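You operate a simulated robot arm through the tools that you are given. There is no shell and no other tool. Be economical: measure what you need, move in short steps, check, and stop when the job is done.

You run a simulated robot arm. Do the job below in one go: nothing can be reset, and whatever is moved stays where it is left.

JOB
Set the controls near the ledge above the toilet. At the end: the linen button is switched off; the desk button is switched off; the red knob is set to lifted; the roll holder arm is set to up; whatever was shut is shut again. Leave all else as you found it, and nothing knocked over.

The check looks at the end state, three seconds after you hand in, the way a careful person would. Anything else that was tipped, shoved, dropped, spilled or broken makes it a failure.

ROBOT AND FRAMES
A 7-joint arm with a two-finger parallel gripper, fixed in place. Base frame: the origin is at the foot of the arm, x ahead of it, y to its left, z up. Lengths are in mm, angles in degrees, forces in N, time in s.
Its first joint turns from -166.0 to 166.0 degrees. Payload 4.4 kg.
The tool frame sits at the grasp point between the pads (the TCP): z along the fingers, y along the line on which they close. The tips reach 23 mm beyond it. Largest opening 94 mm; finger width 38, thickness 10; the body of the gripper, 54 by 96 mm, starts 39 mm behind the TCP.
Orientation is told as [roll, pitch, yaw] about the base's x, y, z axes, in that order, counted from this pose: with the fingers straight down and closing along the base's y, the tool's x points along the base's -x, its y along +y and its z along -z.

CONTROLS
- The arm moves only by the tool apply_moves. Its argument "moves" is a list of rows, each an object of numbers (a shift or turn left out is 0, a gripper value left out holds the last): "dx", "dy", "dz": the shift along the base's x, y, z in mm; "wx", "wy", "wz": the turn, a rotation vector about the base's x, y, z in degrees. In form: [{"dx": .., "dy": .., "dz": .., "wx": .., "wy": .., "wz": ..}, ...]. A call has 1 to 20 rows; each row is the pose to reach, as a shift and turn from the pose commanded when the call began. "gripper" is the finger opening in mm, from 0 to 94, set as the call begins (left out, the last holds). A row lasts 0.2 s, in which the tool goes at most 50 mm and 8.6 degrees; a call with a longer step from one row to the next is refused whole, and so is a gripper value outside its range. A pose out of reach is approached as far as the arm can. The call stops where the force on the tool passes 40 N (or 10 N more than at its start, if that is more) or the arm is blocked; 0.2 s more then pass. Each finger travels about 72 mm/s and halts on what it meets, pressing with about 28 N; the grip force reading is that of the motor and also rises with nothing between the fingers. The clock runs only during rows and for 0.2 s after the last one: add rows that repeat a pose to give the fingers time. It gives the time, the measured TCP pose, the force on the tool (base axes), the opening and the grip force at its end, in the units of the frame above (readings bear some noise), and new pictures: "views" is both (left out), scene, wrist or none.
- Cameras (640 x 400 px; columns grow to the right, rows downward): "scene" is fixed at [53.1, -497.9, 1461.9]; the picture's right is [0.57, -0.82, 0.00], its down [-0.46, -0.32, -0.83] and it looks along [0.68, 0.47, -0.56] (base axes); focal length 347 px, centre (320, 200). "wrist" rides on the gripper at [86, 16, -74] in the tool frame; the picture's right is [-0.18, 0.98, 0.00], its down [-0.58, -0.11, -0.81] and it looks along [-0.79, -0.15, 0.59] (tool axes); focal length 243 px, centre (320, 200). There is no depth. A picture from a camera that has moved, and an enlarged one, comes with that camera's place and axes in the base frame and with its lens.
- enlarge(camera, box): a new picture of the part [left, top, right, bottom] of that camera's present view, enlarged. No time passes.
- job_done(): hands the job in; it is judged then, once.

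Work in short steps. Places have to be worked out from the pictures, the camera data and where the tool is seen: move nearer, look again, correct. Check each grasp and each placing, and mend what went wrong. You have 90 turns and 170 pictures in all, those below and enlarged ones among them. Open the gripper and draw the arm clear of the work before you hand the job in, unless the task says otherwise; then end with one line.

The tools are called after "Request:" by a JSON object that holds its "api" and its "payload". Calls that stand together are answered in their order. apply_moves: Moves the arm, as the interface text tells. Its arguments: {"type":"object","properties":{"moves":{"type":"array"},"gripper":{"type":"number"},"views":{"type":"string","enum":["both","scene","wrist","none"]}},"required":["moves"]} The other tools are called the same way: enlarge (camera, box) takes an enlarged picture of a part of a camera's view; job_done () hands the job in.

At the start:

```text
clock: 0.0
eef_pos: [503.0, 172.7, 1199.3]
ee_rot: [0.0, 0.0, 0.1]
contact_force: [-0.1, 0.2, -0.5]
finger_gap: 94.1
grip_force: 0.0
```

scene: 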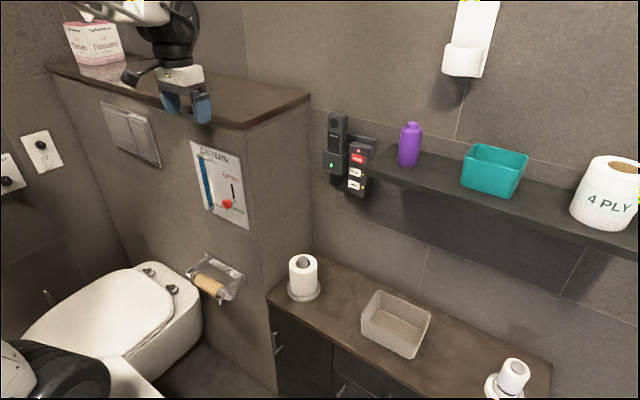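
wrist: 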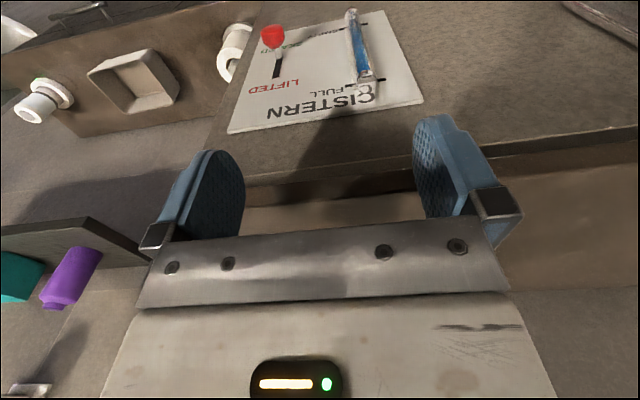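

I start by looking closer at the controls: cistern panel, the switches, the left wall buttons, and the roll holder.

Request:
{"api": "enlarge", "payload": {"camera": "scene", "box": [170, 120, 270, 240]}}

Request:
{"api": "enlarge", "payload": {"camera": "scene", "box": [300, 100, 400, 210]}}

Request:
{"api": "enlarge", "payload": {"camera": "scene", "box": [0, 90, 170, 210]}}

Request:
{"api": "enlarge", "payload": {"camera": "scene", "box": [130, 230, 270, 330]}}

```text
3.33 times, centred on (220, 180) of scene
camera zoom: at [53.1, -497.9, 1461.9], right [0.57, -0.82, 0.0], down [-0.46, -0.32, -0.83], along [0.68, 0.47, -0.56], focal length 1158 px, centre (653, 267)
```

zoom: 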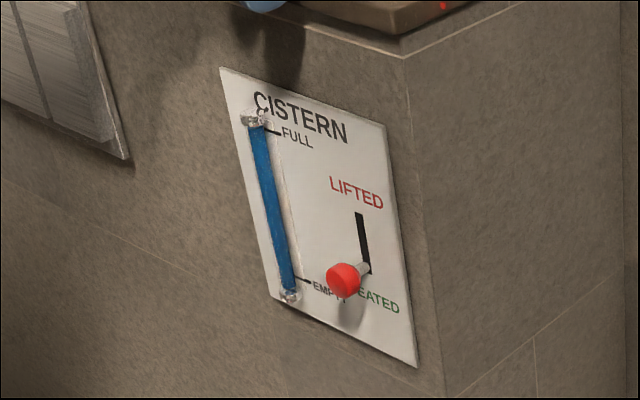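

```text
3.64 times, centred on (350, 155) of scene
camera zoom: at [53.1, -497.9, 1461.9], right [0.57, -0.82, 0.0], down [-0.46, -0.32, -0.83], along [0.68, 0.47, -0.56], focal length 1263 px, centre (211, 364)
```

zoom: 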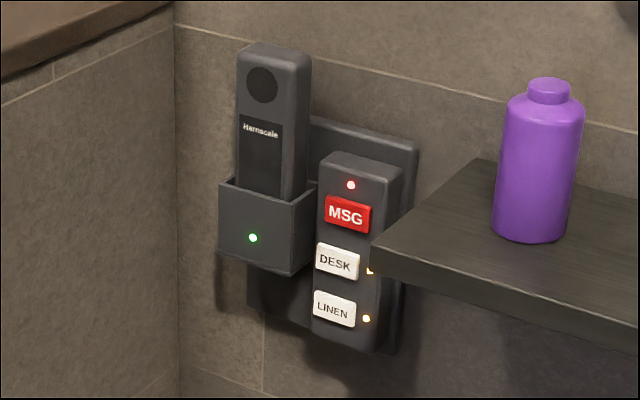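

```text
3.33 times, centred on (85, 150) of scene
camera zoom: at [53.1, -497.9, 1461.9], right [0.57, -0.82, 0.0], down [-0.46, -0.32, -0.83], along [0.68, 0.47, -0.56], focal length 1158 px, centre (1103, 367)
```

zoom: 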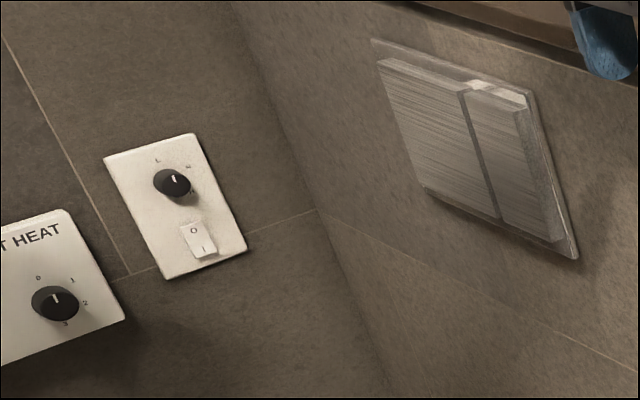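

```text
4.00 times, centred on (200, 280) of scene
camera zoom: at [53.1, -497.9, 1461.9], right [0.57, -0.82, 0.0], down [-0.46, -0.32, -0.83], along [0.68, 0.47, -0.56], focal length 1390 px, centre (800, -120)
```

zoom: 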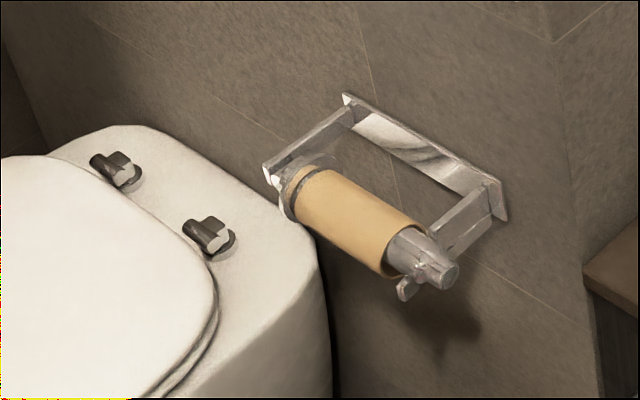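

Triangulating the knob between both views gives about (519, 114, 956), with the panel face at x≈546. I swing the tool to point along +x in front of the panel, keeping back from it.

Request:
{"api": "apply_moves", "payload": {"moves": [{"dx": -20, "dz": 0, "wy": -4}, {"dx": -40, "dz": 0, "wy": -12}, {"dx": -60, "dy": -5, "dz": -20, "wy": -20}, {"dx": -80, "dy": -10, "dz": -40, "wy": -28}, {"dx": -90, "dy": -15, "dz": -60, "wy": -36}, {"dx": -90, "dy": -20, "dz": -80, "wy": -44}, {"dx": -90, "dy": -25, "dz": -100, "wy": -52}, {"dx": -90, "dy": -30, "dz": -120, "wy": -60}, {"dx": -90, "dy": -40, "dz": -140, "wy": -68}, {"dx": -90, "dy": -50, "dz": -160, "wy": -76}, {"dx": -90, "dy": -58, "dz": -180, "wy": -84}, {"dx": -90, "dy": -58, "dz": -200, "wy": -90}, {"dx": -90, "dy": -58, "dz": -200, "wy": -90}]}}

```text
clock: 2.8
eef_pos: [413.0, 115.2, 998.1]
ee_rot: [140.6, -89.9, -140.7]
contact_force: [-0.2, -0.5, -0.8]
finger_gap: 93.9
grip_force: 0.0
camera wrist: at [338.3, 130.7, 909.7], right [0.0, 0.98, 0.19], down [-0.81, -0.11, 0.58], along [0.59, -0.15, 0.79], focal length 243 px, centre (320, 200)
```

scene: 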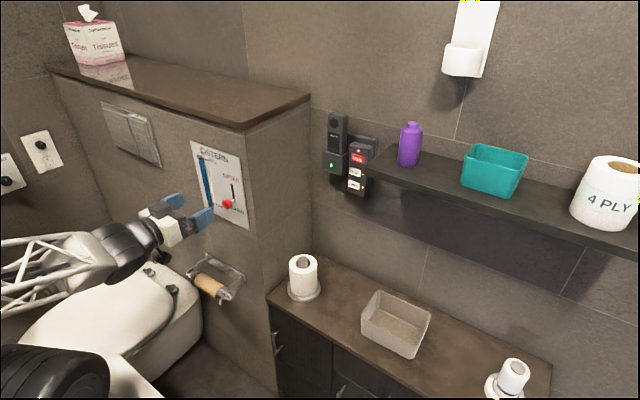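
wrist: 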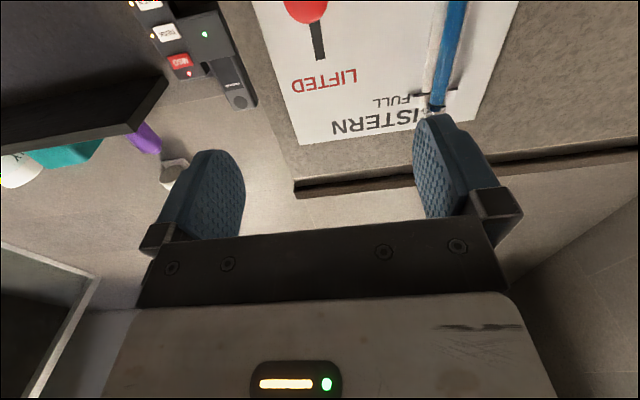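

Knob confirmed at ≈(519,113,957) from the new view; the DESK button comes out near (752,−124,1014). I lower to knob height and advance with the fingers straddling it.

Request:
{"api": "apply_moves", "payload": {"gripper": 66, "moves": [{"dy": -2, "dz": -20}, {"dy": -2, "dz": -41}, {"dx": 30, "dy": -2, "dz": -41}, {"dx": 60, "dy": -2, "dz": -41}, {"dx": 80, "dy": -2, "dz": -41}, {"dx": 93, "dy": -2, "dz": -41}, {"dx": 93, "dy": -2, "dz": -41}]}}

```text
clock: 4.4
eef_pos: [507.6, 116.0, 957.9]
ee_rot: [83.2, -90.0, -83.2]
contact_force: [0.0, -0.3, 0.0]
finger_gap: 66.0
grip_force: 0.0
camera wrist: at [432.1, 131.4, 870.4], right [0.0, 0.98, 0.18], down [-0.81, -0.11, 0.58], along [0.59, -0.15, 0.79], focal length 243 px, centre (320, 200)
```

scene: 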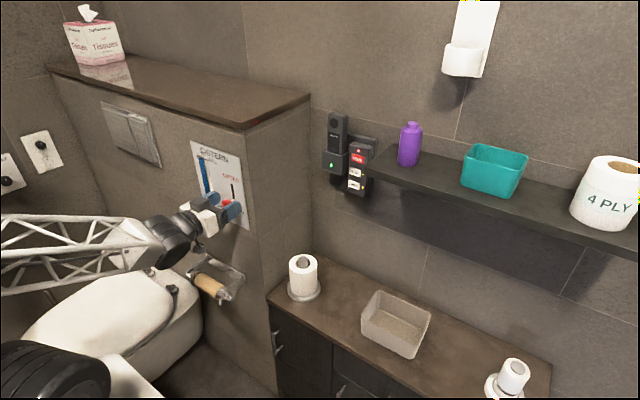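
wrist: 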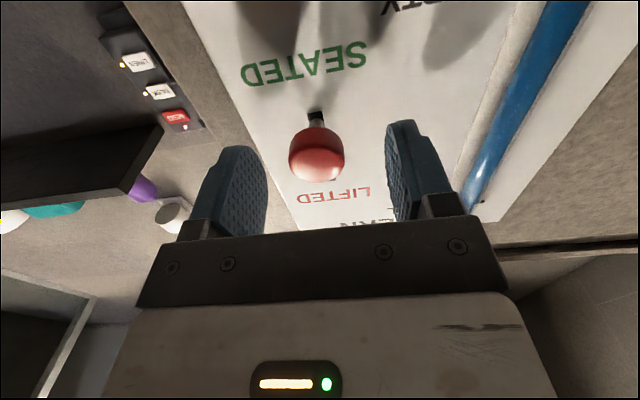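

The knob sits between the pads. I close on it.

Request:
{"api": "apply_moves", "payload": {"gripper": 10, "moves": [{"dx": 0}, {"dx": 0}, {"dx": 0}, {"dx": 0}], "views": "wrist"}}

```text
clock: 5.4
eef_pos: [506.8, 114.7, 958.3]
ee_rot: [92.9, -89.9, -92.8]
contact_force: [5.2, -22.8, -1.1]
finger_gap: 25.9
grip_force: 45.2
camera wrist: at [432.0, 131.0, 870.4], right [0.0, 0.98, 0.18], down [-0.81, -0.11, 0.58], along [0.59, -0.15, 0.79], focal length 243 px, centre (320, 200)
```

wrist: 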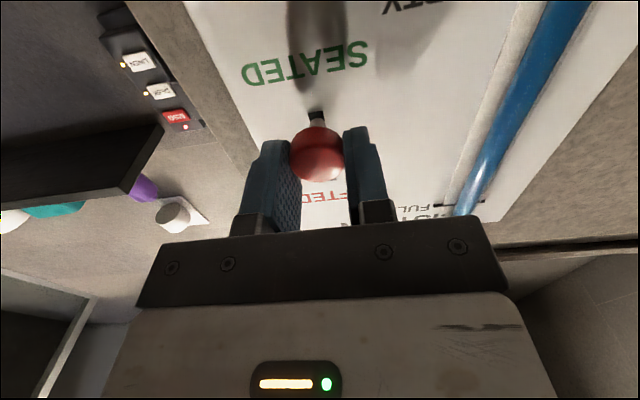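

Held (gap 26). I centre slightly in y to relieve the side force and lift in small steps, watching for the stop.

Request:
{"api": "apply_moves", "payload": {"moves": [{"dy": -2}, {"dy": -3, "dz": 5}, {"dy": -3, "dz": 12}, {"dy": -3, "dz": 19}, {"dy": -3, "dz": 26}, {"dy": -3, "dz": 33}, {"dy": -3, "dz": 39}, {"dy": -3, "dz": 44}]}}

```text
clock: 5.9
eef_pos: [507.5, 114.9, 959.8]
ee_rot: [-79.7, -89.9, 80.1]
contact_force: [4.0, 15.0, -2.4]
finger_gap: 25.9
grip_force: 45.1
stopped in row 2: the force on the tool passed its limit (the readings are from after the stop); the commanded pose is now the measured one
camera wrist: at [431.9, 130.1, 872.2], right [0.0, 0.98, 0.18], down [-0.81, -0.11, 0.58], along [0.59, -0.14, 0.79], focal length 243 px, centre (320, 200)
```

scene: 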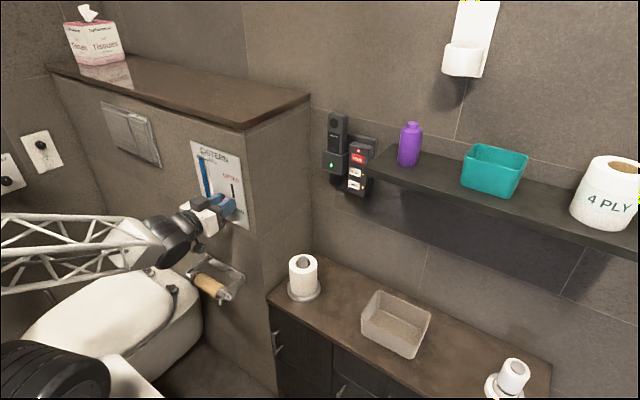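
wrist: 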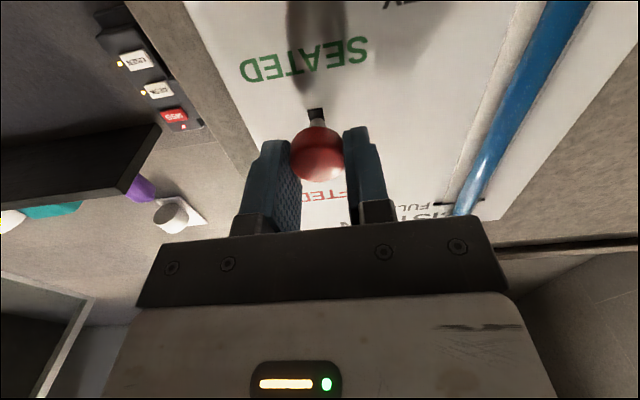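

Side force is small now; I lift straight up without further sideways shift.

Request:
{"api": "apply_moves", "payload": {"moves": [{"dz": 6}, {"dz": 12}, {"dz": 18}, {"dz": 24}, {"dz": 30}, {"dz": 36}, {"dz": 42}]}}

```text
clock: 7.5
eef_pos: [505.5, 114.3, 997.1]
ee_rot: [-21.7, -89.6, 21.9]
contact_force: [26.2, -0.9, -24.6]
finger_gap: 25.9
grip_force: 45.5
camera wrist: at [430.8, 130.2, 911.8], right [0.0, 0.98, 0.18], down [-0.8, -0.11, 0.59], along [0.6, -0.14, 0.79], focal length 243 px, centre (320, 200)
```

scene: 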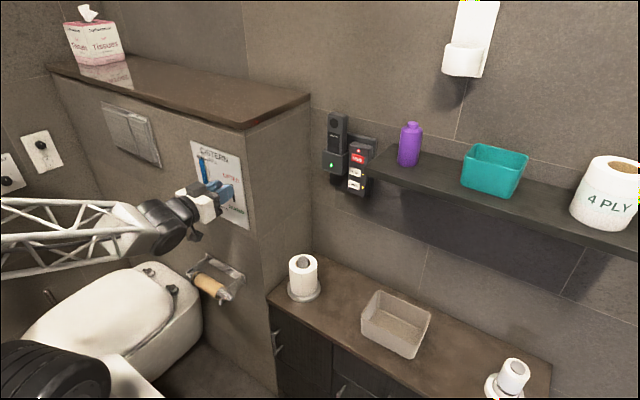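
wrist: 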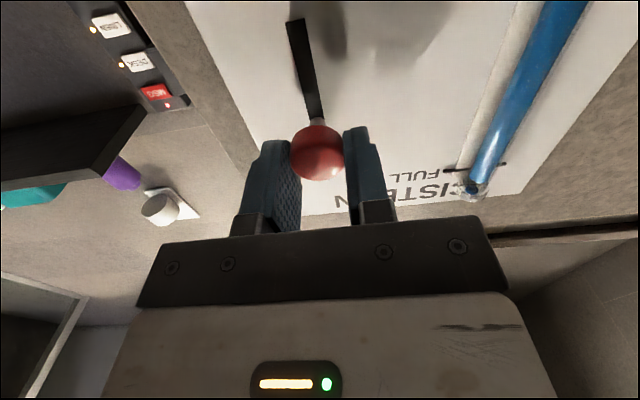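

The knob has moved about 38 mm and resists with −25 N; I nudge a little more to be sure it is at the end stop.

Request:
{"api": "apply_moves", "payload": {"moves": [{"dz": 4}, {"dz": 8}], "views": "none"}}

Request:
{"api": "apply_moves", "payload": {"gripper": 66, "moves": [{"dz": 0}, {"dz": 0}, {"dz": 0}, {"dz": 0}, {"dx": -30}, {"dx": -60}, {"dx": -90}]}}

Request:
{"api": "enlarge", "payload": {"camera": "scene", "box": [170, 120, 270, 240]}}

```text
clock: 8.1
eef_pos: [506.6, 114.4, 1008.2]
ee_rot: [-39.7, -89.9, 39.9]
contact_force: [-11.1, 3.7, -34.4]
finger_gap: 25.7
grip_force: 44.3
```

```text
clock: 9.7
eef_pos: [418.2, 114.3, 1014.0]
ee_rot: [-60.8, -90.0, 61.1]
contact_force: [0.7, 0.0, 0.1]
finger_gap: 66.1
grip_force: 0.0
camera wrist: at [342.4, 129.5, 925.6], right [0.0, 0.98, 0.18], down [-0.81, -0.11, 0.58], along [0.59, -0.15, 0.79], focal length 243 px, centre (320, 200)
```

scene: 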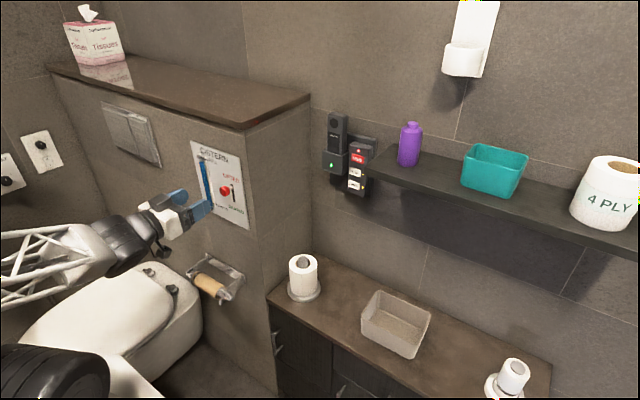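
wrist: 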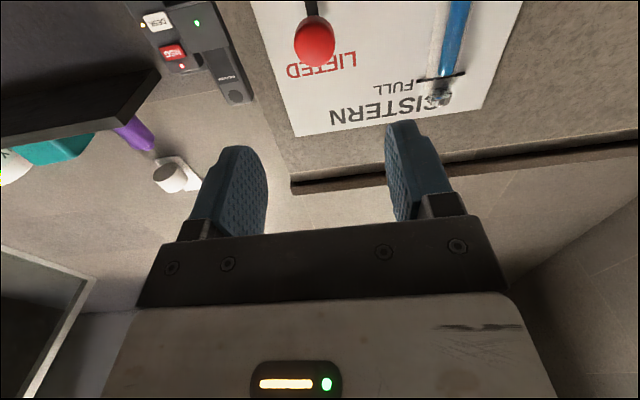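

```text
3.33 times, centred on (220, 180) of scene
camera zoom: at [53.1, -497.9, 1461.9], right [0.57, -0.82, 0.0], down [-0.46, -0.32, -0.83], along [0.68, 0.47, -0.56], focal length 1158 px, centre (653, 267)
```

zoom: 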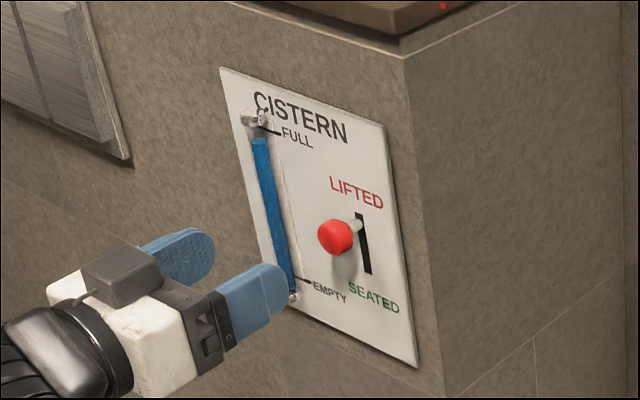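

The knob is now at z≈993 near LIFTED; the force suggests the stop. I zoom to confirm the stem is at the slot top.

Request:
{"api": "enlarge", "payload": {"camera": "scene", "box": [208, 170, 248, 210]}}

Request:
{"api": "enlarge", "payload": {"camera": "wrist", "box": [120, 0, 370, 150]}}

```text
10.00 times, centred on (228, 190) of scene
camera zoom: at [53.1, -497.9, 1461.9], right [0.57, -0.82, 0.0], down [-0.46, -0.32, -0.83], along [0.68, 0.47, -0.56], focal length 3474 px, centre (1240, 300)
```

zoom: 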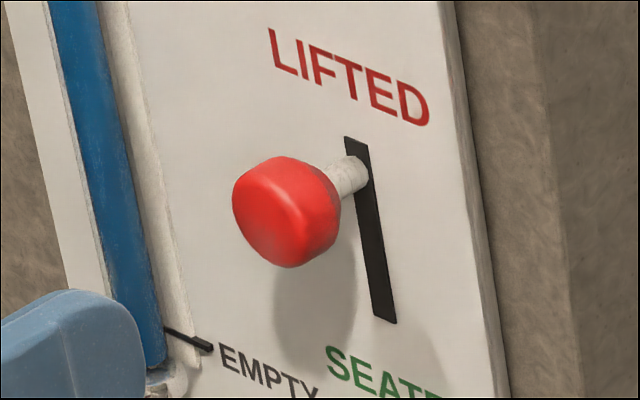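

```text
2.56 times, centred on (245, 75) of wrist
camera zoom: at [342.4, 129.5, 925.6], right [0.0, 0.98, 0.18], down [-0.81, -0.11, 0.58], along [0.59, -0.15, 0.79], focal length 621 px, centre (512, 520)
```

zoom: 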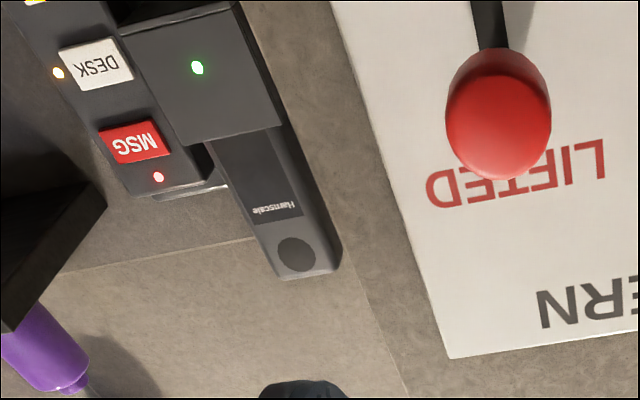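

The knob's stem is at the slot's top margin, mirroring its initial bottom margin, so it is lifted. Next I close the fingers and move across in front of the remote (LINEN ≈ (752,−118,970), DESK ≈ (752,−121,1011)), stopping well short.

Request:
{"api": "apply_moves", "payload": {"gripper": 0, "moves": [{"dx": -10, "dy": -40, "dz": -10}, {"dx": -10, "dy": -80, "dz": -20}, {"dx": -10, "dy": -120, "dz": -30}, {"dx": -10, "dy": -160, "dz": -44}, {"dx": -10, "dy": -200, "dz": -44}, {"dx": -10, "dy": -235, "dz": -44}, {"dx": 30, "dy": -235, "dz": -44}, {"dx": 70, "dy": -235, "dz": -44}, {"dx": 110, "dy": -235, "dz": -44}, {"dx": 150, "dy": -235, "dz": -44}, {"dx": 190, "dy": -235, "dz": -44}, {"dx": 220, "dy": -235, "dz": -44}, {"dx": 220, "dy": -235, "dz": -44}]}}

```text
clock: 12.4
eef_pos: [530.2, 40.3, 992.0]
ee_rot: [14.2, -89.7, -15.2]
contact_force: [1.0, -45.5, -0.2]
finger_gap: 0.2
grip_force: 28.1
out of reach, approached as far as the arm can: row 3, 4, 5, 6, 7, 8, 9, 10, 11, 12, 13
stopped in row 13: the force on the tool passed its limit (the readings are from after the stop); the commanded pose is now the measured one
camera wrist: at [454.3, 58.7, 905.0], right [0.02, 0.98, 0.18], down [-0.81, -0.09, 0.58], along [0.59, -0.16, 0.79], focal length 243 px, centre (320, 200)
```

scene: 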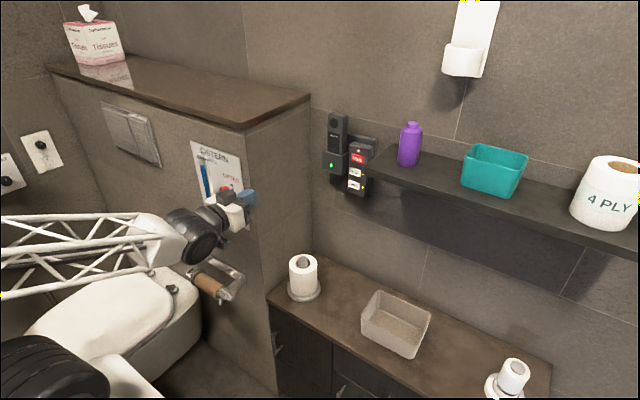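
wrist: 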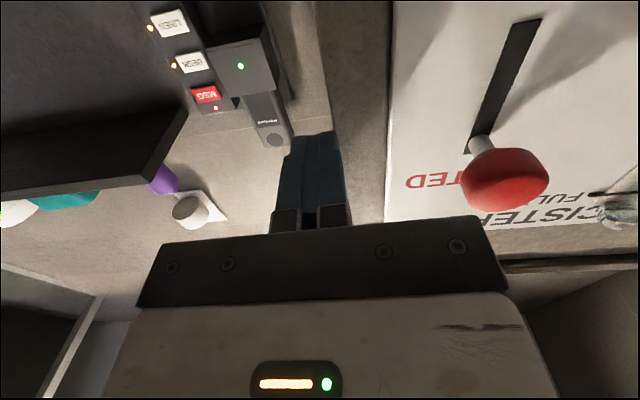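

The arm hit a limit crossing over with the tool fully level (it stayed around y=40). I back straight off −x first and check that nothing was touched.

Request:
{"api": "apply_moves", "payload": {"moves": [{"dx": -15}, {"dx": -40}, {"dx": -70}, {"dx": -100}, {"dx": -120}]}}

Request:
{"api": "enlarge", "payload": {"camera": "scene", "box": [170, 120, 270, 240]}}

```text
clock: 13.6
eef_pos: [407.1, 42.8, 988.5]
ee_rot: [3.3, -89.8, -4.4]
contact_force: [0.1, 1.2, 0.6]
finger_gap: 0.1
grip_force: 27.7
camera wrist: at [332.8, 60.3, 901.2], right [0.02, 0.98, 0.18], down [-0.81, -0.1, 0.58], along [0.59, -0.16, 0.79], focal length 243 px, centre (320, 200)
```

scene: 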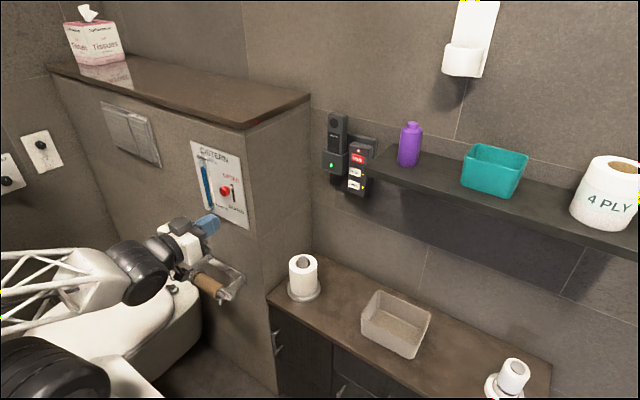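
wrist: 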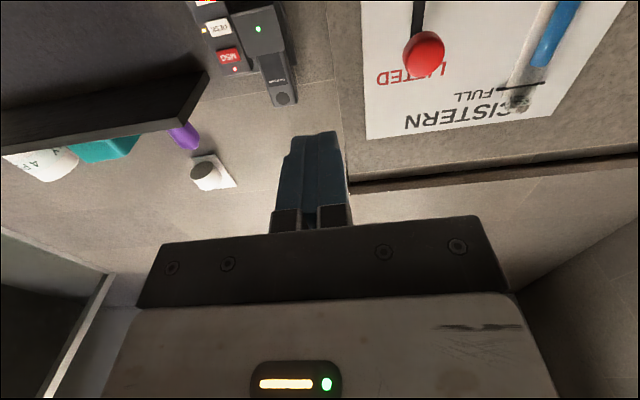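

```text
3.33 times, centred on (220, 180) of scene
camera zoom: at [53.1, -497.9, 1461.9], right [0.57, -0.82, 0.0], down [-0.46, -0.32, -0.83], along [0.68, 0.47, -0.56], focal length 1158 px, centre (653, 267)
```

zoom: 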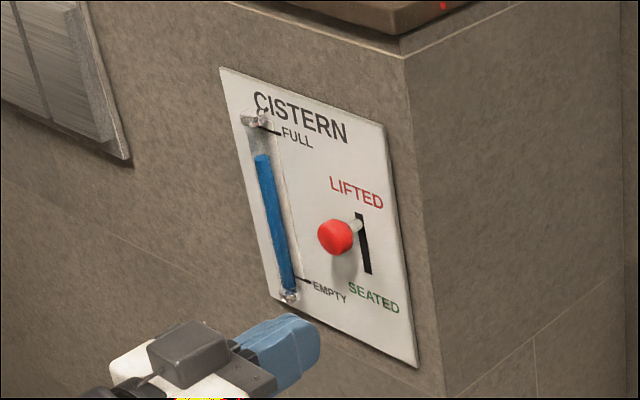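

Nothing disturbed. I relax the pitch to about −40°, raise a little, and swing across in y in that posture.

Request:
{"api": "apply_moves", "payload": {"moves": [{"dz": 10, "wy": 8}, {"dz": 30, "wy": 16}, {"dz": 50, "wy": 24}, {"dz": 70, "wy": 32}, {"dz": 80, "wy": 40}, {"dz": 80, "wy": 48}, {"dy": -20, "dz": 80, "wy": 50}, {"dy": -50, "dz": 80, "wy": 50}, {"dy": -80, "dz": 80, "wy": 50}, {"dy": -110, "dz": 80, "wy": 50}, {"dy": -140, "dz": 80, "wy": 50}, {"dy": -160, "dz": 80, "wy": 50}, {"dy": -160, "dz": 80, "wy": 50}], "views": "scene"}}

```text
clock: 16.4
eef_pos: [407.7, -118.7, 1072.9]
ee_rot: [-0.9, -39.7, 0.0]
contact_force: [0.3, -0.3, 0.5]
finger_gap: 0.0
grip_force: 28.6
out of reach, approached as far as the arm can: row 6, 7
```

scene: 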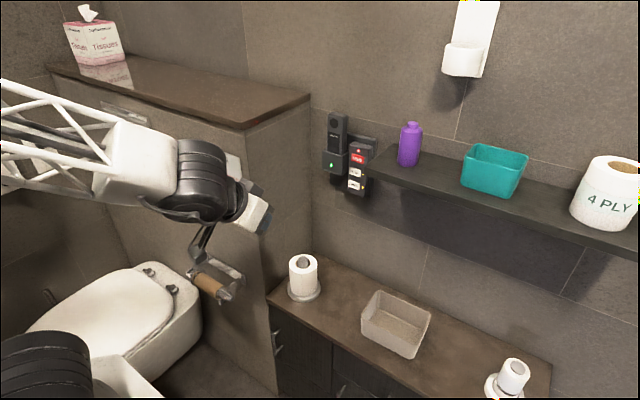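

It crosses fine at y=−119. I move forward and pitch up toward level (−85°), still short of the remote.

Request:
{"api": "apply_moves", "payload": {"moves": [{"dx": 25, "dz": -5, "wy": -5}, {"dx": 50, "dz": -15, "wy": -10}, {"dx": 75, "dz": -30, "wy": -15}, {"dx": 100, "dz": -45, "wy": -20}, {"dx": 125, "dz": -60, "wy": -25}, {"dx": 150, "dz": -75, "wy": -30}, {"dx": 170, "dz": -90, "wy": -35}, {"dx": 190, "dz": -100, "wy": -40}, {"dx": 210, "dz": -102, "wy": -45}, {"dx": 210, "dz": -102, "wy": -45}]}}

```text
clock: 18.6
eef_pos: [618.1, -117.7, 970.9]
ee_rot: [-1.1, -84.8, 0.2]
contact_force: [0.1, 0.3, -0.3]
finger_gap: 0.0
grip_force: 28.0
camera wrist: at [536.6, -100.5, 890.9], right [0.03, 0.98, 0.18], down [-0.75, -0.1, 0.65], along [0.66, -0.16, 0.74], focal length 243 px, centre (320, 200)
```

scene: 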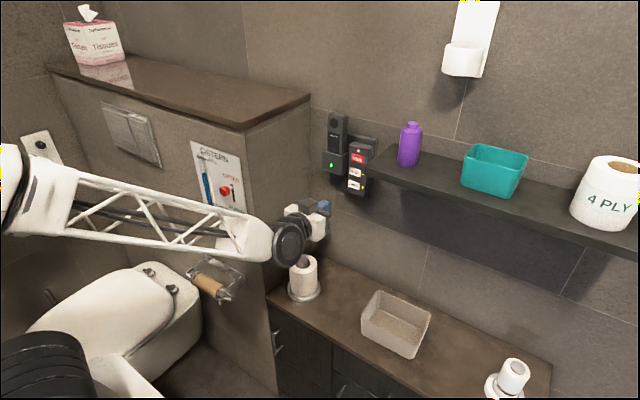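
wrist: 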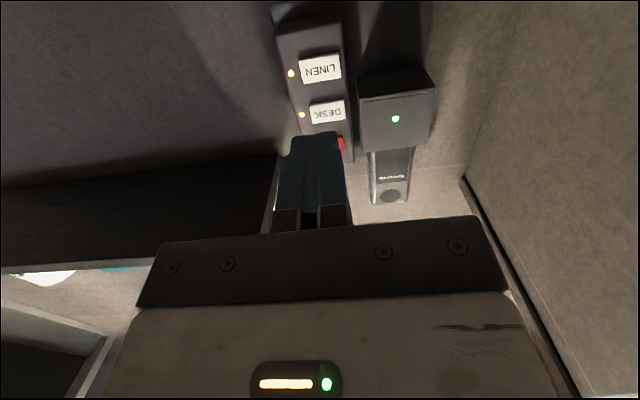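

Refined: LINEN ≈ (757,−121,972), DESK ≈ (757,−123,1010), cradle front ≈ 735 with its edge at y≈−94; a closed fingertip fits. I align on LINEN and advance to about 10 mm short.

Request:
{"api": "apply_moves", "payload": {"moves": [{"dx": 30, "dy": -3, "dz": 2}, {"dx": 60, "dy": -3, "dz": 2}, {"dx": 85, "dy": -3, "dz": 2}, {"dx": 104, "dy": -3, "dz": 2}, {"dx": 104, "dy": -3, "dz": 2}]}}

Request:
{"api": "enlarge", "payload": {"camera": "scene", "box": [300, 100, 400, 210]}}

```text
clock: 19.8
eef_pos: [725.2, -119.8, 974.0]
ee_rot: [-0.8, -84.9, 0.0]
contact_force: [-0.3, 0.5, -0.3]
finger_gap: 0.0
grip_force: 28.0
camera wrist: at [643.1, -102.7, 892.4], right [0.03, 0.98, 0.18], down [-0.75, -0.1, 0.65], along [0.66, -0.16, 0.74], focal length 243 px, centre (320, 200)
```

scene: 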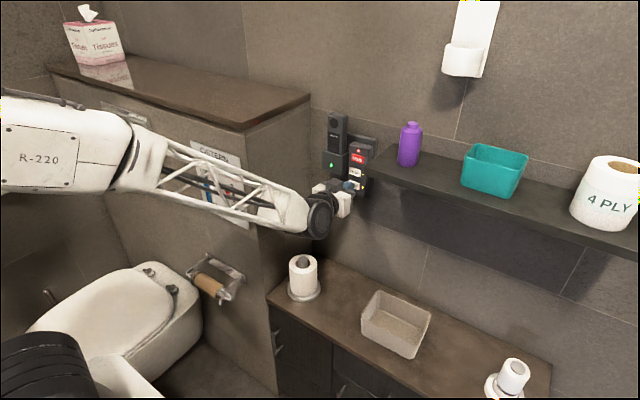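
wrist: 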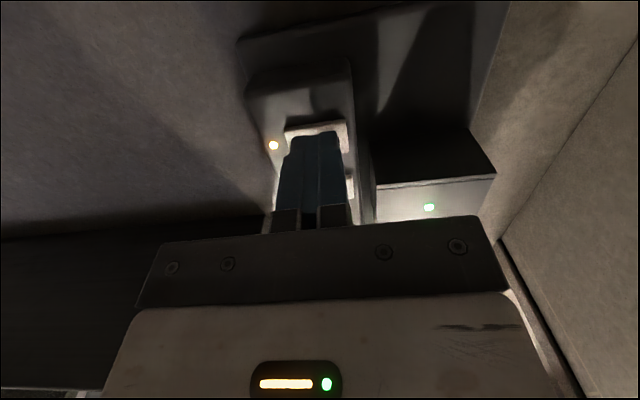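

```text
3.64 times, centred on (350, 155) of scene
camera zoom: at [53.1, -497.9, 1461.9], right [0.57, -0.82, 0.0], down [-0.46, -0.32, -0.83], along [0.68, 0.47, -0.56], focal length 1263 px, centre (211, 364)
```

zoom: 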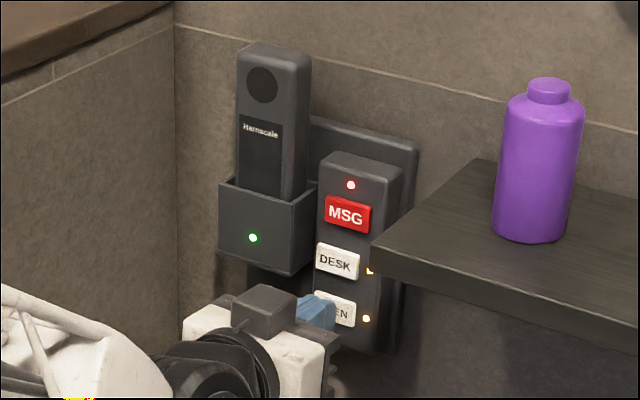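

Fingertip is right in front of LINEN. I press in 2 mm rows, letting the force limit stop it.

Request:
{"api": "apply_moves", "payload": {"moves": [{"dx": 3}, {"dx": 6}, {"dx": 8}, {"dx": 10}, {"dx": 12}, {"dx": 14}], "views": "wrist"}}

Request:
{"api": "enlarge", "payload": {"camera": "scene", "box": [300, 100, 400, 210]}}

```text
clock: 21.1
eef_pos: [735.1, -121.1, 971.8]
ee_rot: [-0.9, -84.7, -0.1]
contact_force: [-27.1, 3.0, 7.2]
finger_gap: 0.0
grip_force: 28.2
stopped in row 6: the force on the tool passed its limit (the readings are from after the stop); the commanded pose is now the measured one
camera wrist: at [653.1, -103.6, 891.5], right [0.03, 0.98, 0.18], down [-0.75, -0.1, 0.65], along [0.66, -0.16, 0.74], focal length 243 px, centre (320, 200)
```

wrist: 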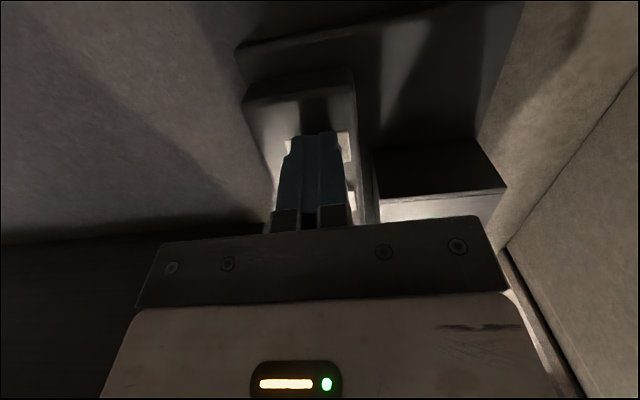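

```text
3.64 times, centred on (350, 155) of scene
camera zoom: at [53.1, -497.9, 1461.9], right [0.57, -0.82, 0.0], down [-0.46, -0.32, -0.83], along [0.68, 0.47, -0.56], focal length 1263 px, centre (211, 364)
```

zoom: 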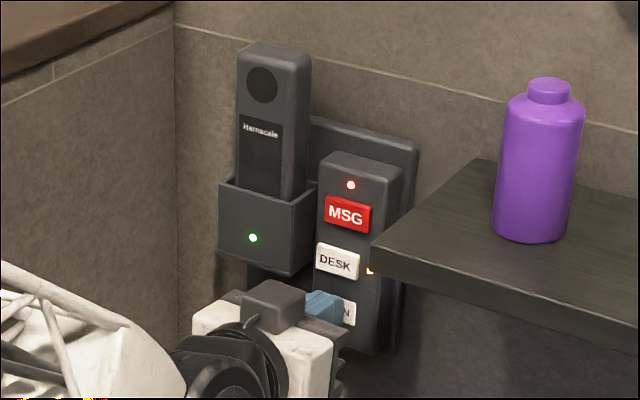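

The LINEN light went out. I back off, verify it stays off, and line up with DESK 39 mm higher.

Request:
{"api": "apply_moves", "payload": {"moves": [{"dx": -10}, {"dx": -20}, {"dx": -25, "dz": 20}, {"dx": -25, "dz": 40}, {"dx": -12, "dz": 40}, {"dx": -12, "dz": 40}], "views": "wrist"}}

Request:
{"api": "enlarge", "payload": {"camera": "scene", "box": [300, 100, 400, 210]}}

```text
clock: 22.5
eef_pos: [724.1, -120.0, 1008.6]
ee_rot: [-0.7, -84.7, -0.1]
contact_force: [-0.4, 0.0, -0.7]
finger_gap: 0.0
grip_force: 27.8
camera wrist: at [641.4, -102.4, 929.3], right [0.03, 0.98, 0.18], down [-0.75, -0.1, 0.65], along [0.66, -0.16, 0.74], focal length 243 px, centre (320, 200)
```

wrist: 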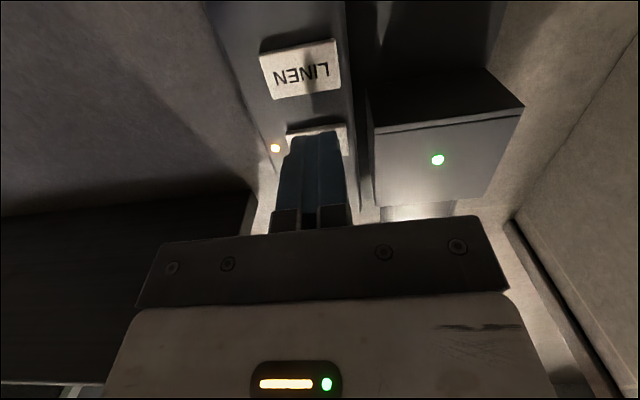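

```text
3.64 times, centred on (350, 155) of scene
camera zoom: at [53.1, -497.9, 1461.9], right [0.57, -0.82, 0.0], down [-0.46, -0.32, -0.83], along [0.68, 0.47, -0.56], focal length 1263 px, centre (211, 364)
```

zoom: 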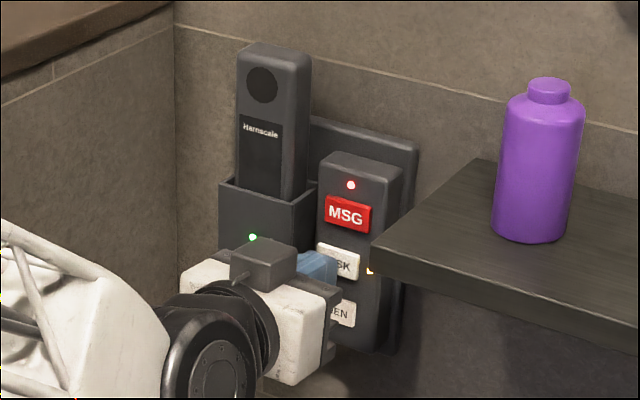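

LINEN stays off, and the view for DESK matches the earlier alignment. I press DESK the same way.

Request:
{"api": "apply_moves", "payload": {"moves": [{"dx": 3}, {"dx": 6}, {"dx": 8}, {"dx": 10}, {"dx": 12}, {"dx": 14}, {"dx": 16}], "views": "wrist"}}

Request:
{"api": "enlarge", "payload": {"camera": "scene", "box": [300, 100, 400, 210]}}

```text
clock: 23.8
eef_pos: [735.9, -120.4, 1011.2]
ee_rot: [-0.5, -84.8, -0.4]
contact_force: [-28.5, 1.0, 7.1]
finger_gap: 0.1
grip_force: 28.4
stopped in row 6: the force on the tool passed its limit (the readings are from after the stop); the commanded pose is now the measured one
camera wrist: at [653.0, -103.4, 930.3], right [0.03, 0.98, 0.18], down [-0.75, -0.1, 0.65], along [0.66, -0.16, 0.73], focal length 243 px, centre (320, 200)
```

wrist: 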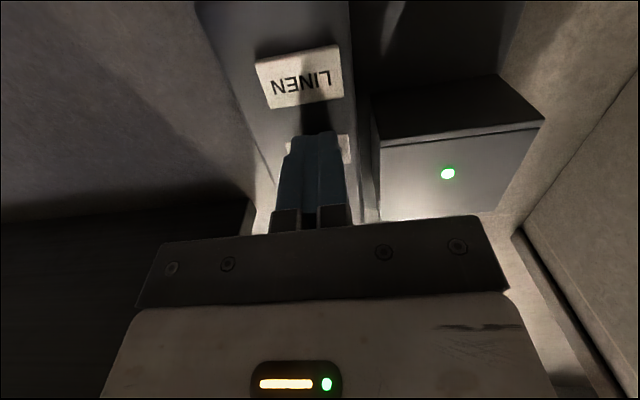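

```text
3.64 times, centred on (350, 155) of scene
camera zoom: at [53.1, -497.9, 1461.9], right [0.57, -0.82, 0.0], down [-0.46, -0.32, -0.83], along [0.68, 0.47, -0.56], focal length 1263 px, centre (211, 364)
```

zoom: 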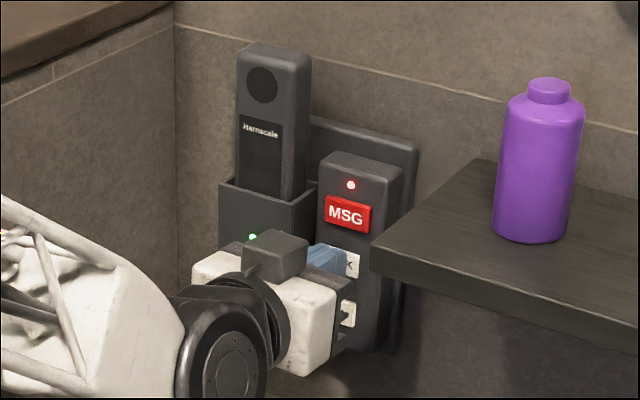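

DESK light is out too. I withdraw straight back and retrace to the −40° posture.

Request:
{"api": "apply_moves", "payload": {"moves": [{"dx": -20}, {"dx": -50}, {"dx": -90, "wy": 2}, {"dx": -125, "wy": 7}, {"dx": -160, "wy": 12}, {"dx": -195, "dz": 10, "wy": 18}, {"dx": -230, "dz": 20, "wy": 25}, {"dx": -265, "dz": 35, "wy": 32}, {"dx": -300, "dz": 50, "wy": 39}, {"dx": -325, "dz": 60, "wy": 45}, {"dx": -325, "dz": 60, "wy": 45}], "views": "both"}}

Request:
{"api": "enlarge", "payload": {"camera": "scene", "box": [300, 100, 400, 210]}}

```text
clock: 26.2
eef_pos: [410.0, -120.8, 1071.3]
ee_rot: [-0.8, -39.6, -0.1]
contact_force: [-0.8, 1.3, 0.7]
finger_gap: 0.0
grip_force: 27.8
camera wrist: at [295.9, -103.0, 1072.5], right [0.15, 0.98, 0.11], down [-0.07, -0.1, 0.99], along [0.99, -0.16, 0.05], focal length 243 px, centre (320, 200)
```

scene: 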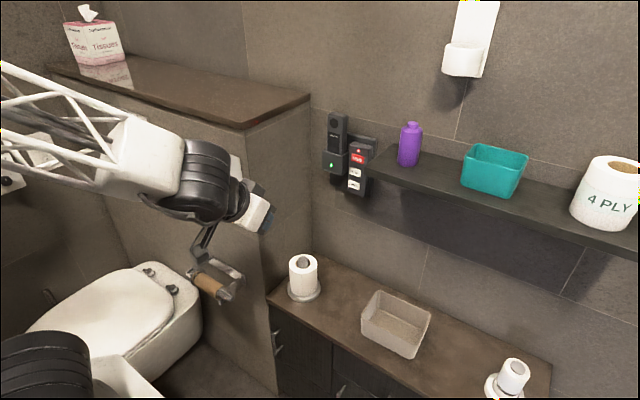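
wrist: 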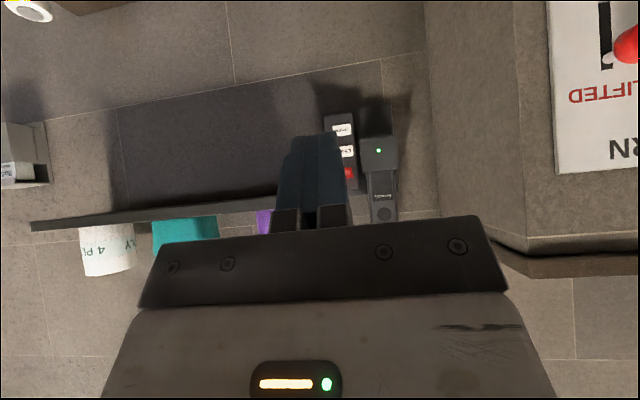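

```text
3.64 times, centred on (350, 155) of scene
camera zoom: at [53.1, -497.9, 1461.9], right [0.57, -0.82, 0.0], down [-0.46, -0.32, -0.83], along [0.68, 0.47, -0.56], focal length 1263 px, centre (211, 364)
```

zoom: 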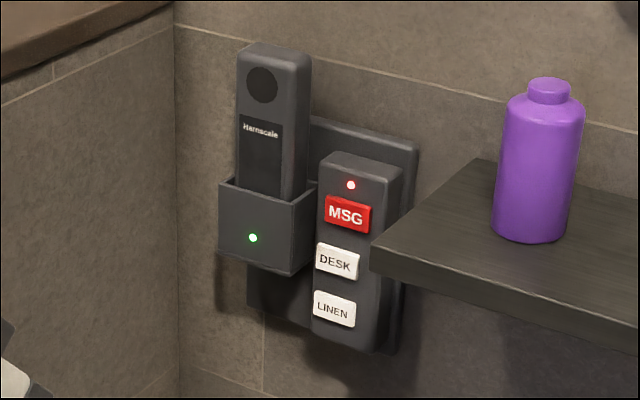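

Both lights are off and MSG is unchanged. Now I move over to look at the roll holder with the tool pointing down.

Request:
{"api": "apply_moves", "payload": {"moves": [{"dx": -10, "dy": 20, "wy": 4}, {"dx": -20, "dy": 50, "dz": -15, "wy": 8}, {"dx": -30, "dy": 80, "dz": -35, "wy": 13}, {"dx": -40, "dy": 110, "dz": -60, "wy": 18}, {"dx": -40, "dy": 140, "dz": -90, "wy": 23}, {"dx": -40, "dy": 170, "dz": -120, "wy": 28}, {"dx": -40, "dy": 200, "dz": -150, "wy": 33}, {"dx": -40, "dy": 221, "dz": -180, "wy": 38}, {"dx": -40, "dy": 221, "dz": -200, "wy": 40}, {"dx": -40, "dy": 221, "dz": -200, "wy": 40}]}}

```text
clock: 28.4
eef_pos: [371.3, 97.1, 872.1]
ee_rot: [-0.9, 0.3, 0.0]
contact_force: [1.6, 1.0, 0.2]
finger_gap: 0.0
grip_force: 28.0
camera wrist: at [284.7, 115.2, 944.8], right [0.18, 0.98, -0.02], down [0.59, -0.1, 0.8], along [0.79, -0.16, -0.59], focal length 243 px, centre (320, 200)
```

scene: 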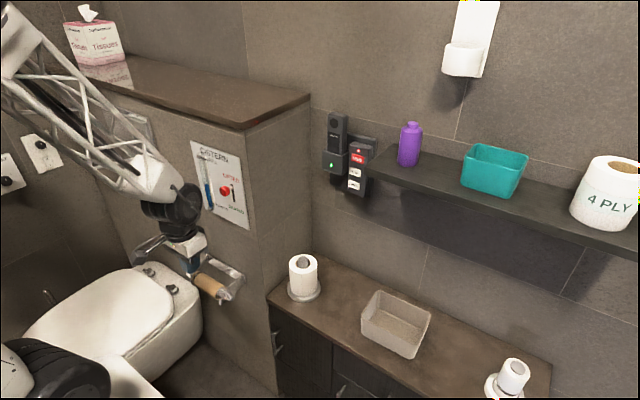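
wrist: 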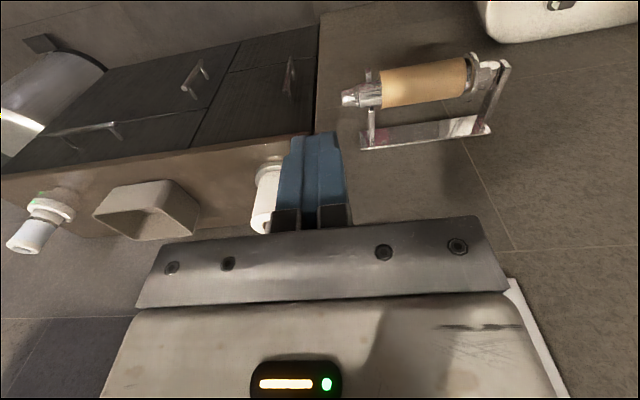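

Good view of the holder. I enlarge it to understand the mechanism and triangulate.

Request:
{"api": "enlarge", "payload": {"camera": "wrist", "box": [320, 30, 540, 170]}}

Request:
{"api": "enlarge", "payload": {"camera": "scene", "box": [180, 240, 260, 310]}}

```text
2.86 times, centred on (430, 100) of wrist
camera zoom: at [284.7, 115.2, 944.8], right [0.18, 0.98, -0.02], down [0.59, -0.1, 0.8], along [0.79, -0.16, -0.59], focal length 693 px, centre (6, 486)
```

zoom: 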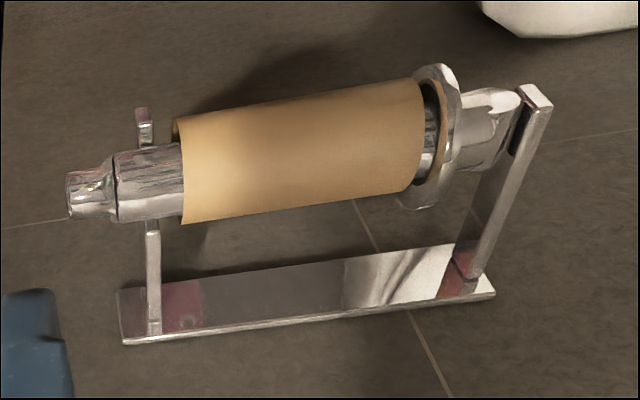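

```text
5.71 times, centred on (220, 275) of scene
camera zoom: at [53.1, -497.9, 1461.9], right [0.57, -0.82, 0.0], down [-0.46, -0.32, -0.83], along [0.68, 0.47, -0.56], focal length 1985 px, centre (891, -229)
```

zoom: 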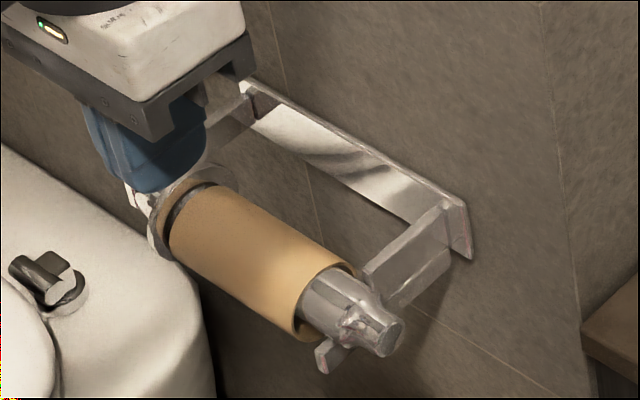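

The holder reads clearly: the spindle is hinged at the left bracket (pivot ≈ (470,300,639)) and its free end (≈(470,107,639)) rests in an open cup at y≈143. I will lift the free tip from below with closed level fingers along an arc. First I pitch to level, staying back.

Request:
{"api": "apply_moves", "payload": {"moves": [{"wy": -8, "dy": 5}, {"wy": -16, "dy": 10}, {"wy": -24, "dy": 15}, {"wy": -32, "dy": 20}, {"wy": -40, "dy": 20, "dz": -15}, {"wy": -48, "dy": 20, "dz": -30}, {"wy": -56, "dy": 20, "dz": -45}, {"wy": -64, "dy": 20, "dz": -60}, {"wy": -72, "dy": 20, "dz": -80}, {"wy": -80, "dy": 20, "dz": -100}, {"wy": -85, "dy": 20, "dz": -120}, {"wy": -85, "dy": 20, "dz": -120}]}}

```text
clock: 30.0
eef_pos: [308.3, 84.4, 691.6]
ee_rot: [-15.0, -30.2, 8.9]
contact_force: [-1.0, -1.1, 5.9]
finger_gap: 0.1
grip_force: 28.0
stopped in row 7: the force on the tool passed its limit (the readings are from after the stop); the commanded pose is now the measured one
camera wrist: at [195.4, 101.5, 705.7], right [0.14, 0.98, -0.13], down [0.08, 0.12, 0.99], along [0.99, -0.14, -0.06], focal length 243 px, centre (320, 200)
```

scene: 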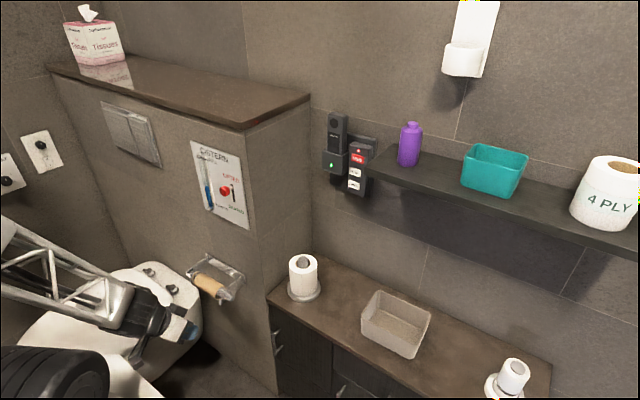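
wrist: 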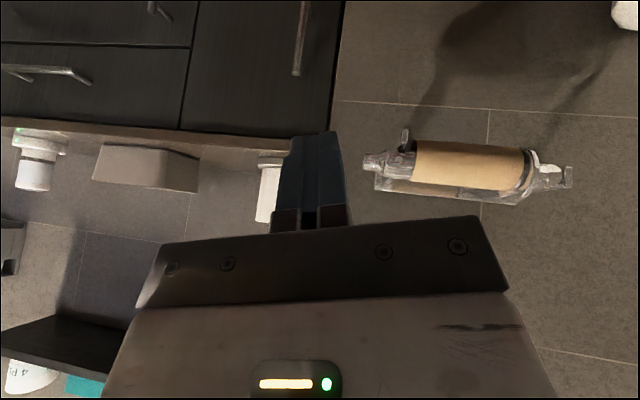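

The IK folded the arm oddly close to the base and stopped; nothing looks displaced, but the arm is low over the toilet. I gently raise up first and look.

Request:
{"api": "apply_moves", "payload": {"moves": [{"dz": 10}, {"dz": 30, "dx": 5}, {"dz": 60, "dx": 15}, {"dz": 90, "dx": 25}, {"dz": 120, "dx": 40}, {"dz": 150, "dx": 60}, {"dz": 170, "dx": 80}, {"dz": 170, "dx": 80}]}}

Request:
{"api": "enlarge", "payload": {"camera": "scene", "box": [0, 200, 260, 400]}}

```text
clock: 31.8
eef_pos: [390.6, 86.1, 863.8]
ee_rot: [-14.9, -30.2, 8.9]
contact_force: [0.3, -0.5, 0.4]
finger_gap: 0.1
grip_force: 28.1
camera wrist: at [277.4, 102.2, 877.5], right [0.14, 0.98, -0.13], down [0.08, 0.12, 0.99], along [0.99, -0.15, -0.06], focal length 243 px, centre (320, 200)
```

scene: 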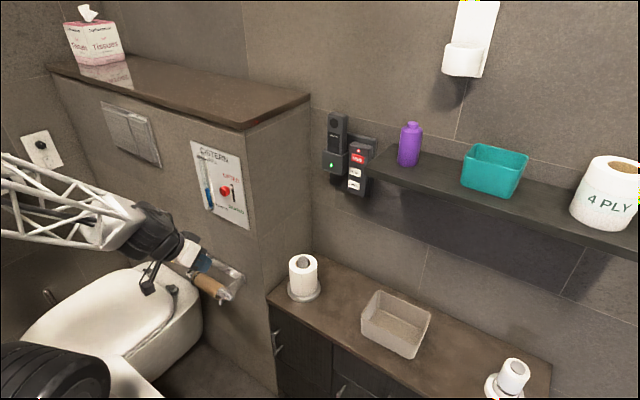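
wrist: 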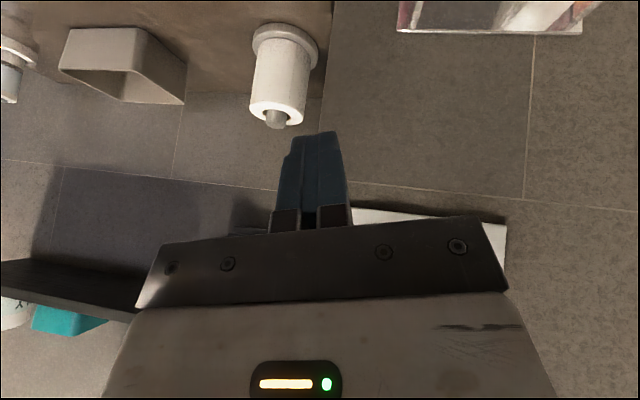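

```text
2.00 times, centred on (130, 300) of scene
camera zoom: at [53.1, -497.9, 1461.9], right [0.57, -0.82, 0.0], down [-0.46, -0.32, -0.83], along [0.68, 0.47, -0.56], focal length 695 px, centre (700, 0)
```

zoom: 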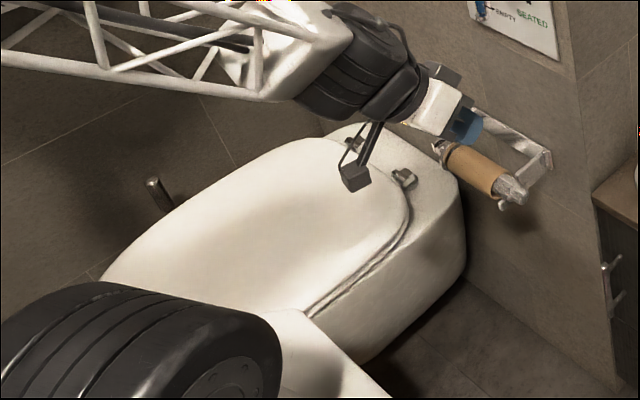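

All intact. I re-level the roll and set pitch ≈ −50° at a spot in front of and above the spindle tip.

Request:
{"api": "apply_moves", "payload": {"moves": [{"wx": 4, "wy": -4, "dy": 5, "dz": -10}, {"wx": 8, "wy": -8, "dy": 12, "dz": -20}, {"wx": 11, "wy": -13, "wz": -1, "dy": 20, "dz": -30}, {"wx": 13, "wy": -18, "wz": -1.4, "dy": 26, "dz": -45, "dx": 5}, {"wx": 13, "wy": -20, "wz": -1.4, "dy": 26, "dz": -60, "dx": 10}, {"wx": 13, "wy": -20, "wz": -1.4, "dy": 26, "dz": -80, "dx": 10}, {"wx": 13, "wy": -20, "wz": -1.4, "dy": 26, "dz": -80, "dx": 10}]}}

```text
clock: 33.4
eef_pos: [397.6, 109.2, 779.6]
ee_rot: [0.8, -51.2, -2.9]
contact_force: [-0.4, -0.1, 0.8]
finger_gap: 0.0
grip_force: 27.3
camera wrist: at [286.8, 131.2, 758.8], right [0.16, 0.98, 0.15], down [-0.27, -0.11, 0.96], along [0.95, -0.19, 0.24], focal length 243 px, centre (320, 200)
```

scene: 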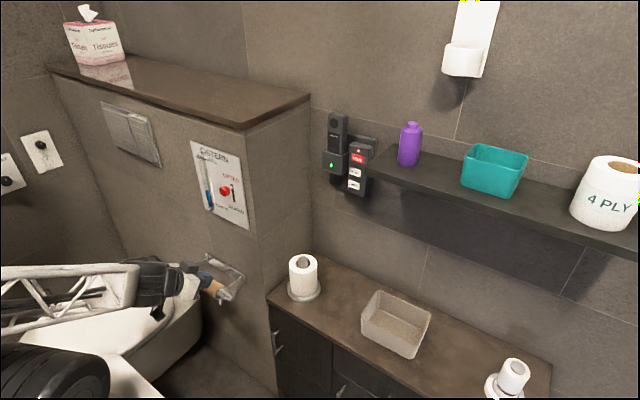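
wrist: 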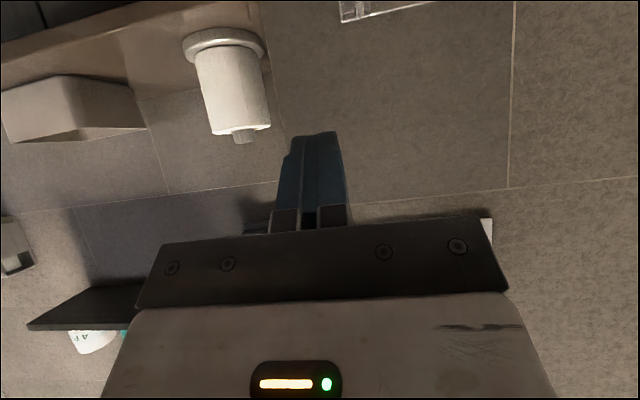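

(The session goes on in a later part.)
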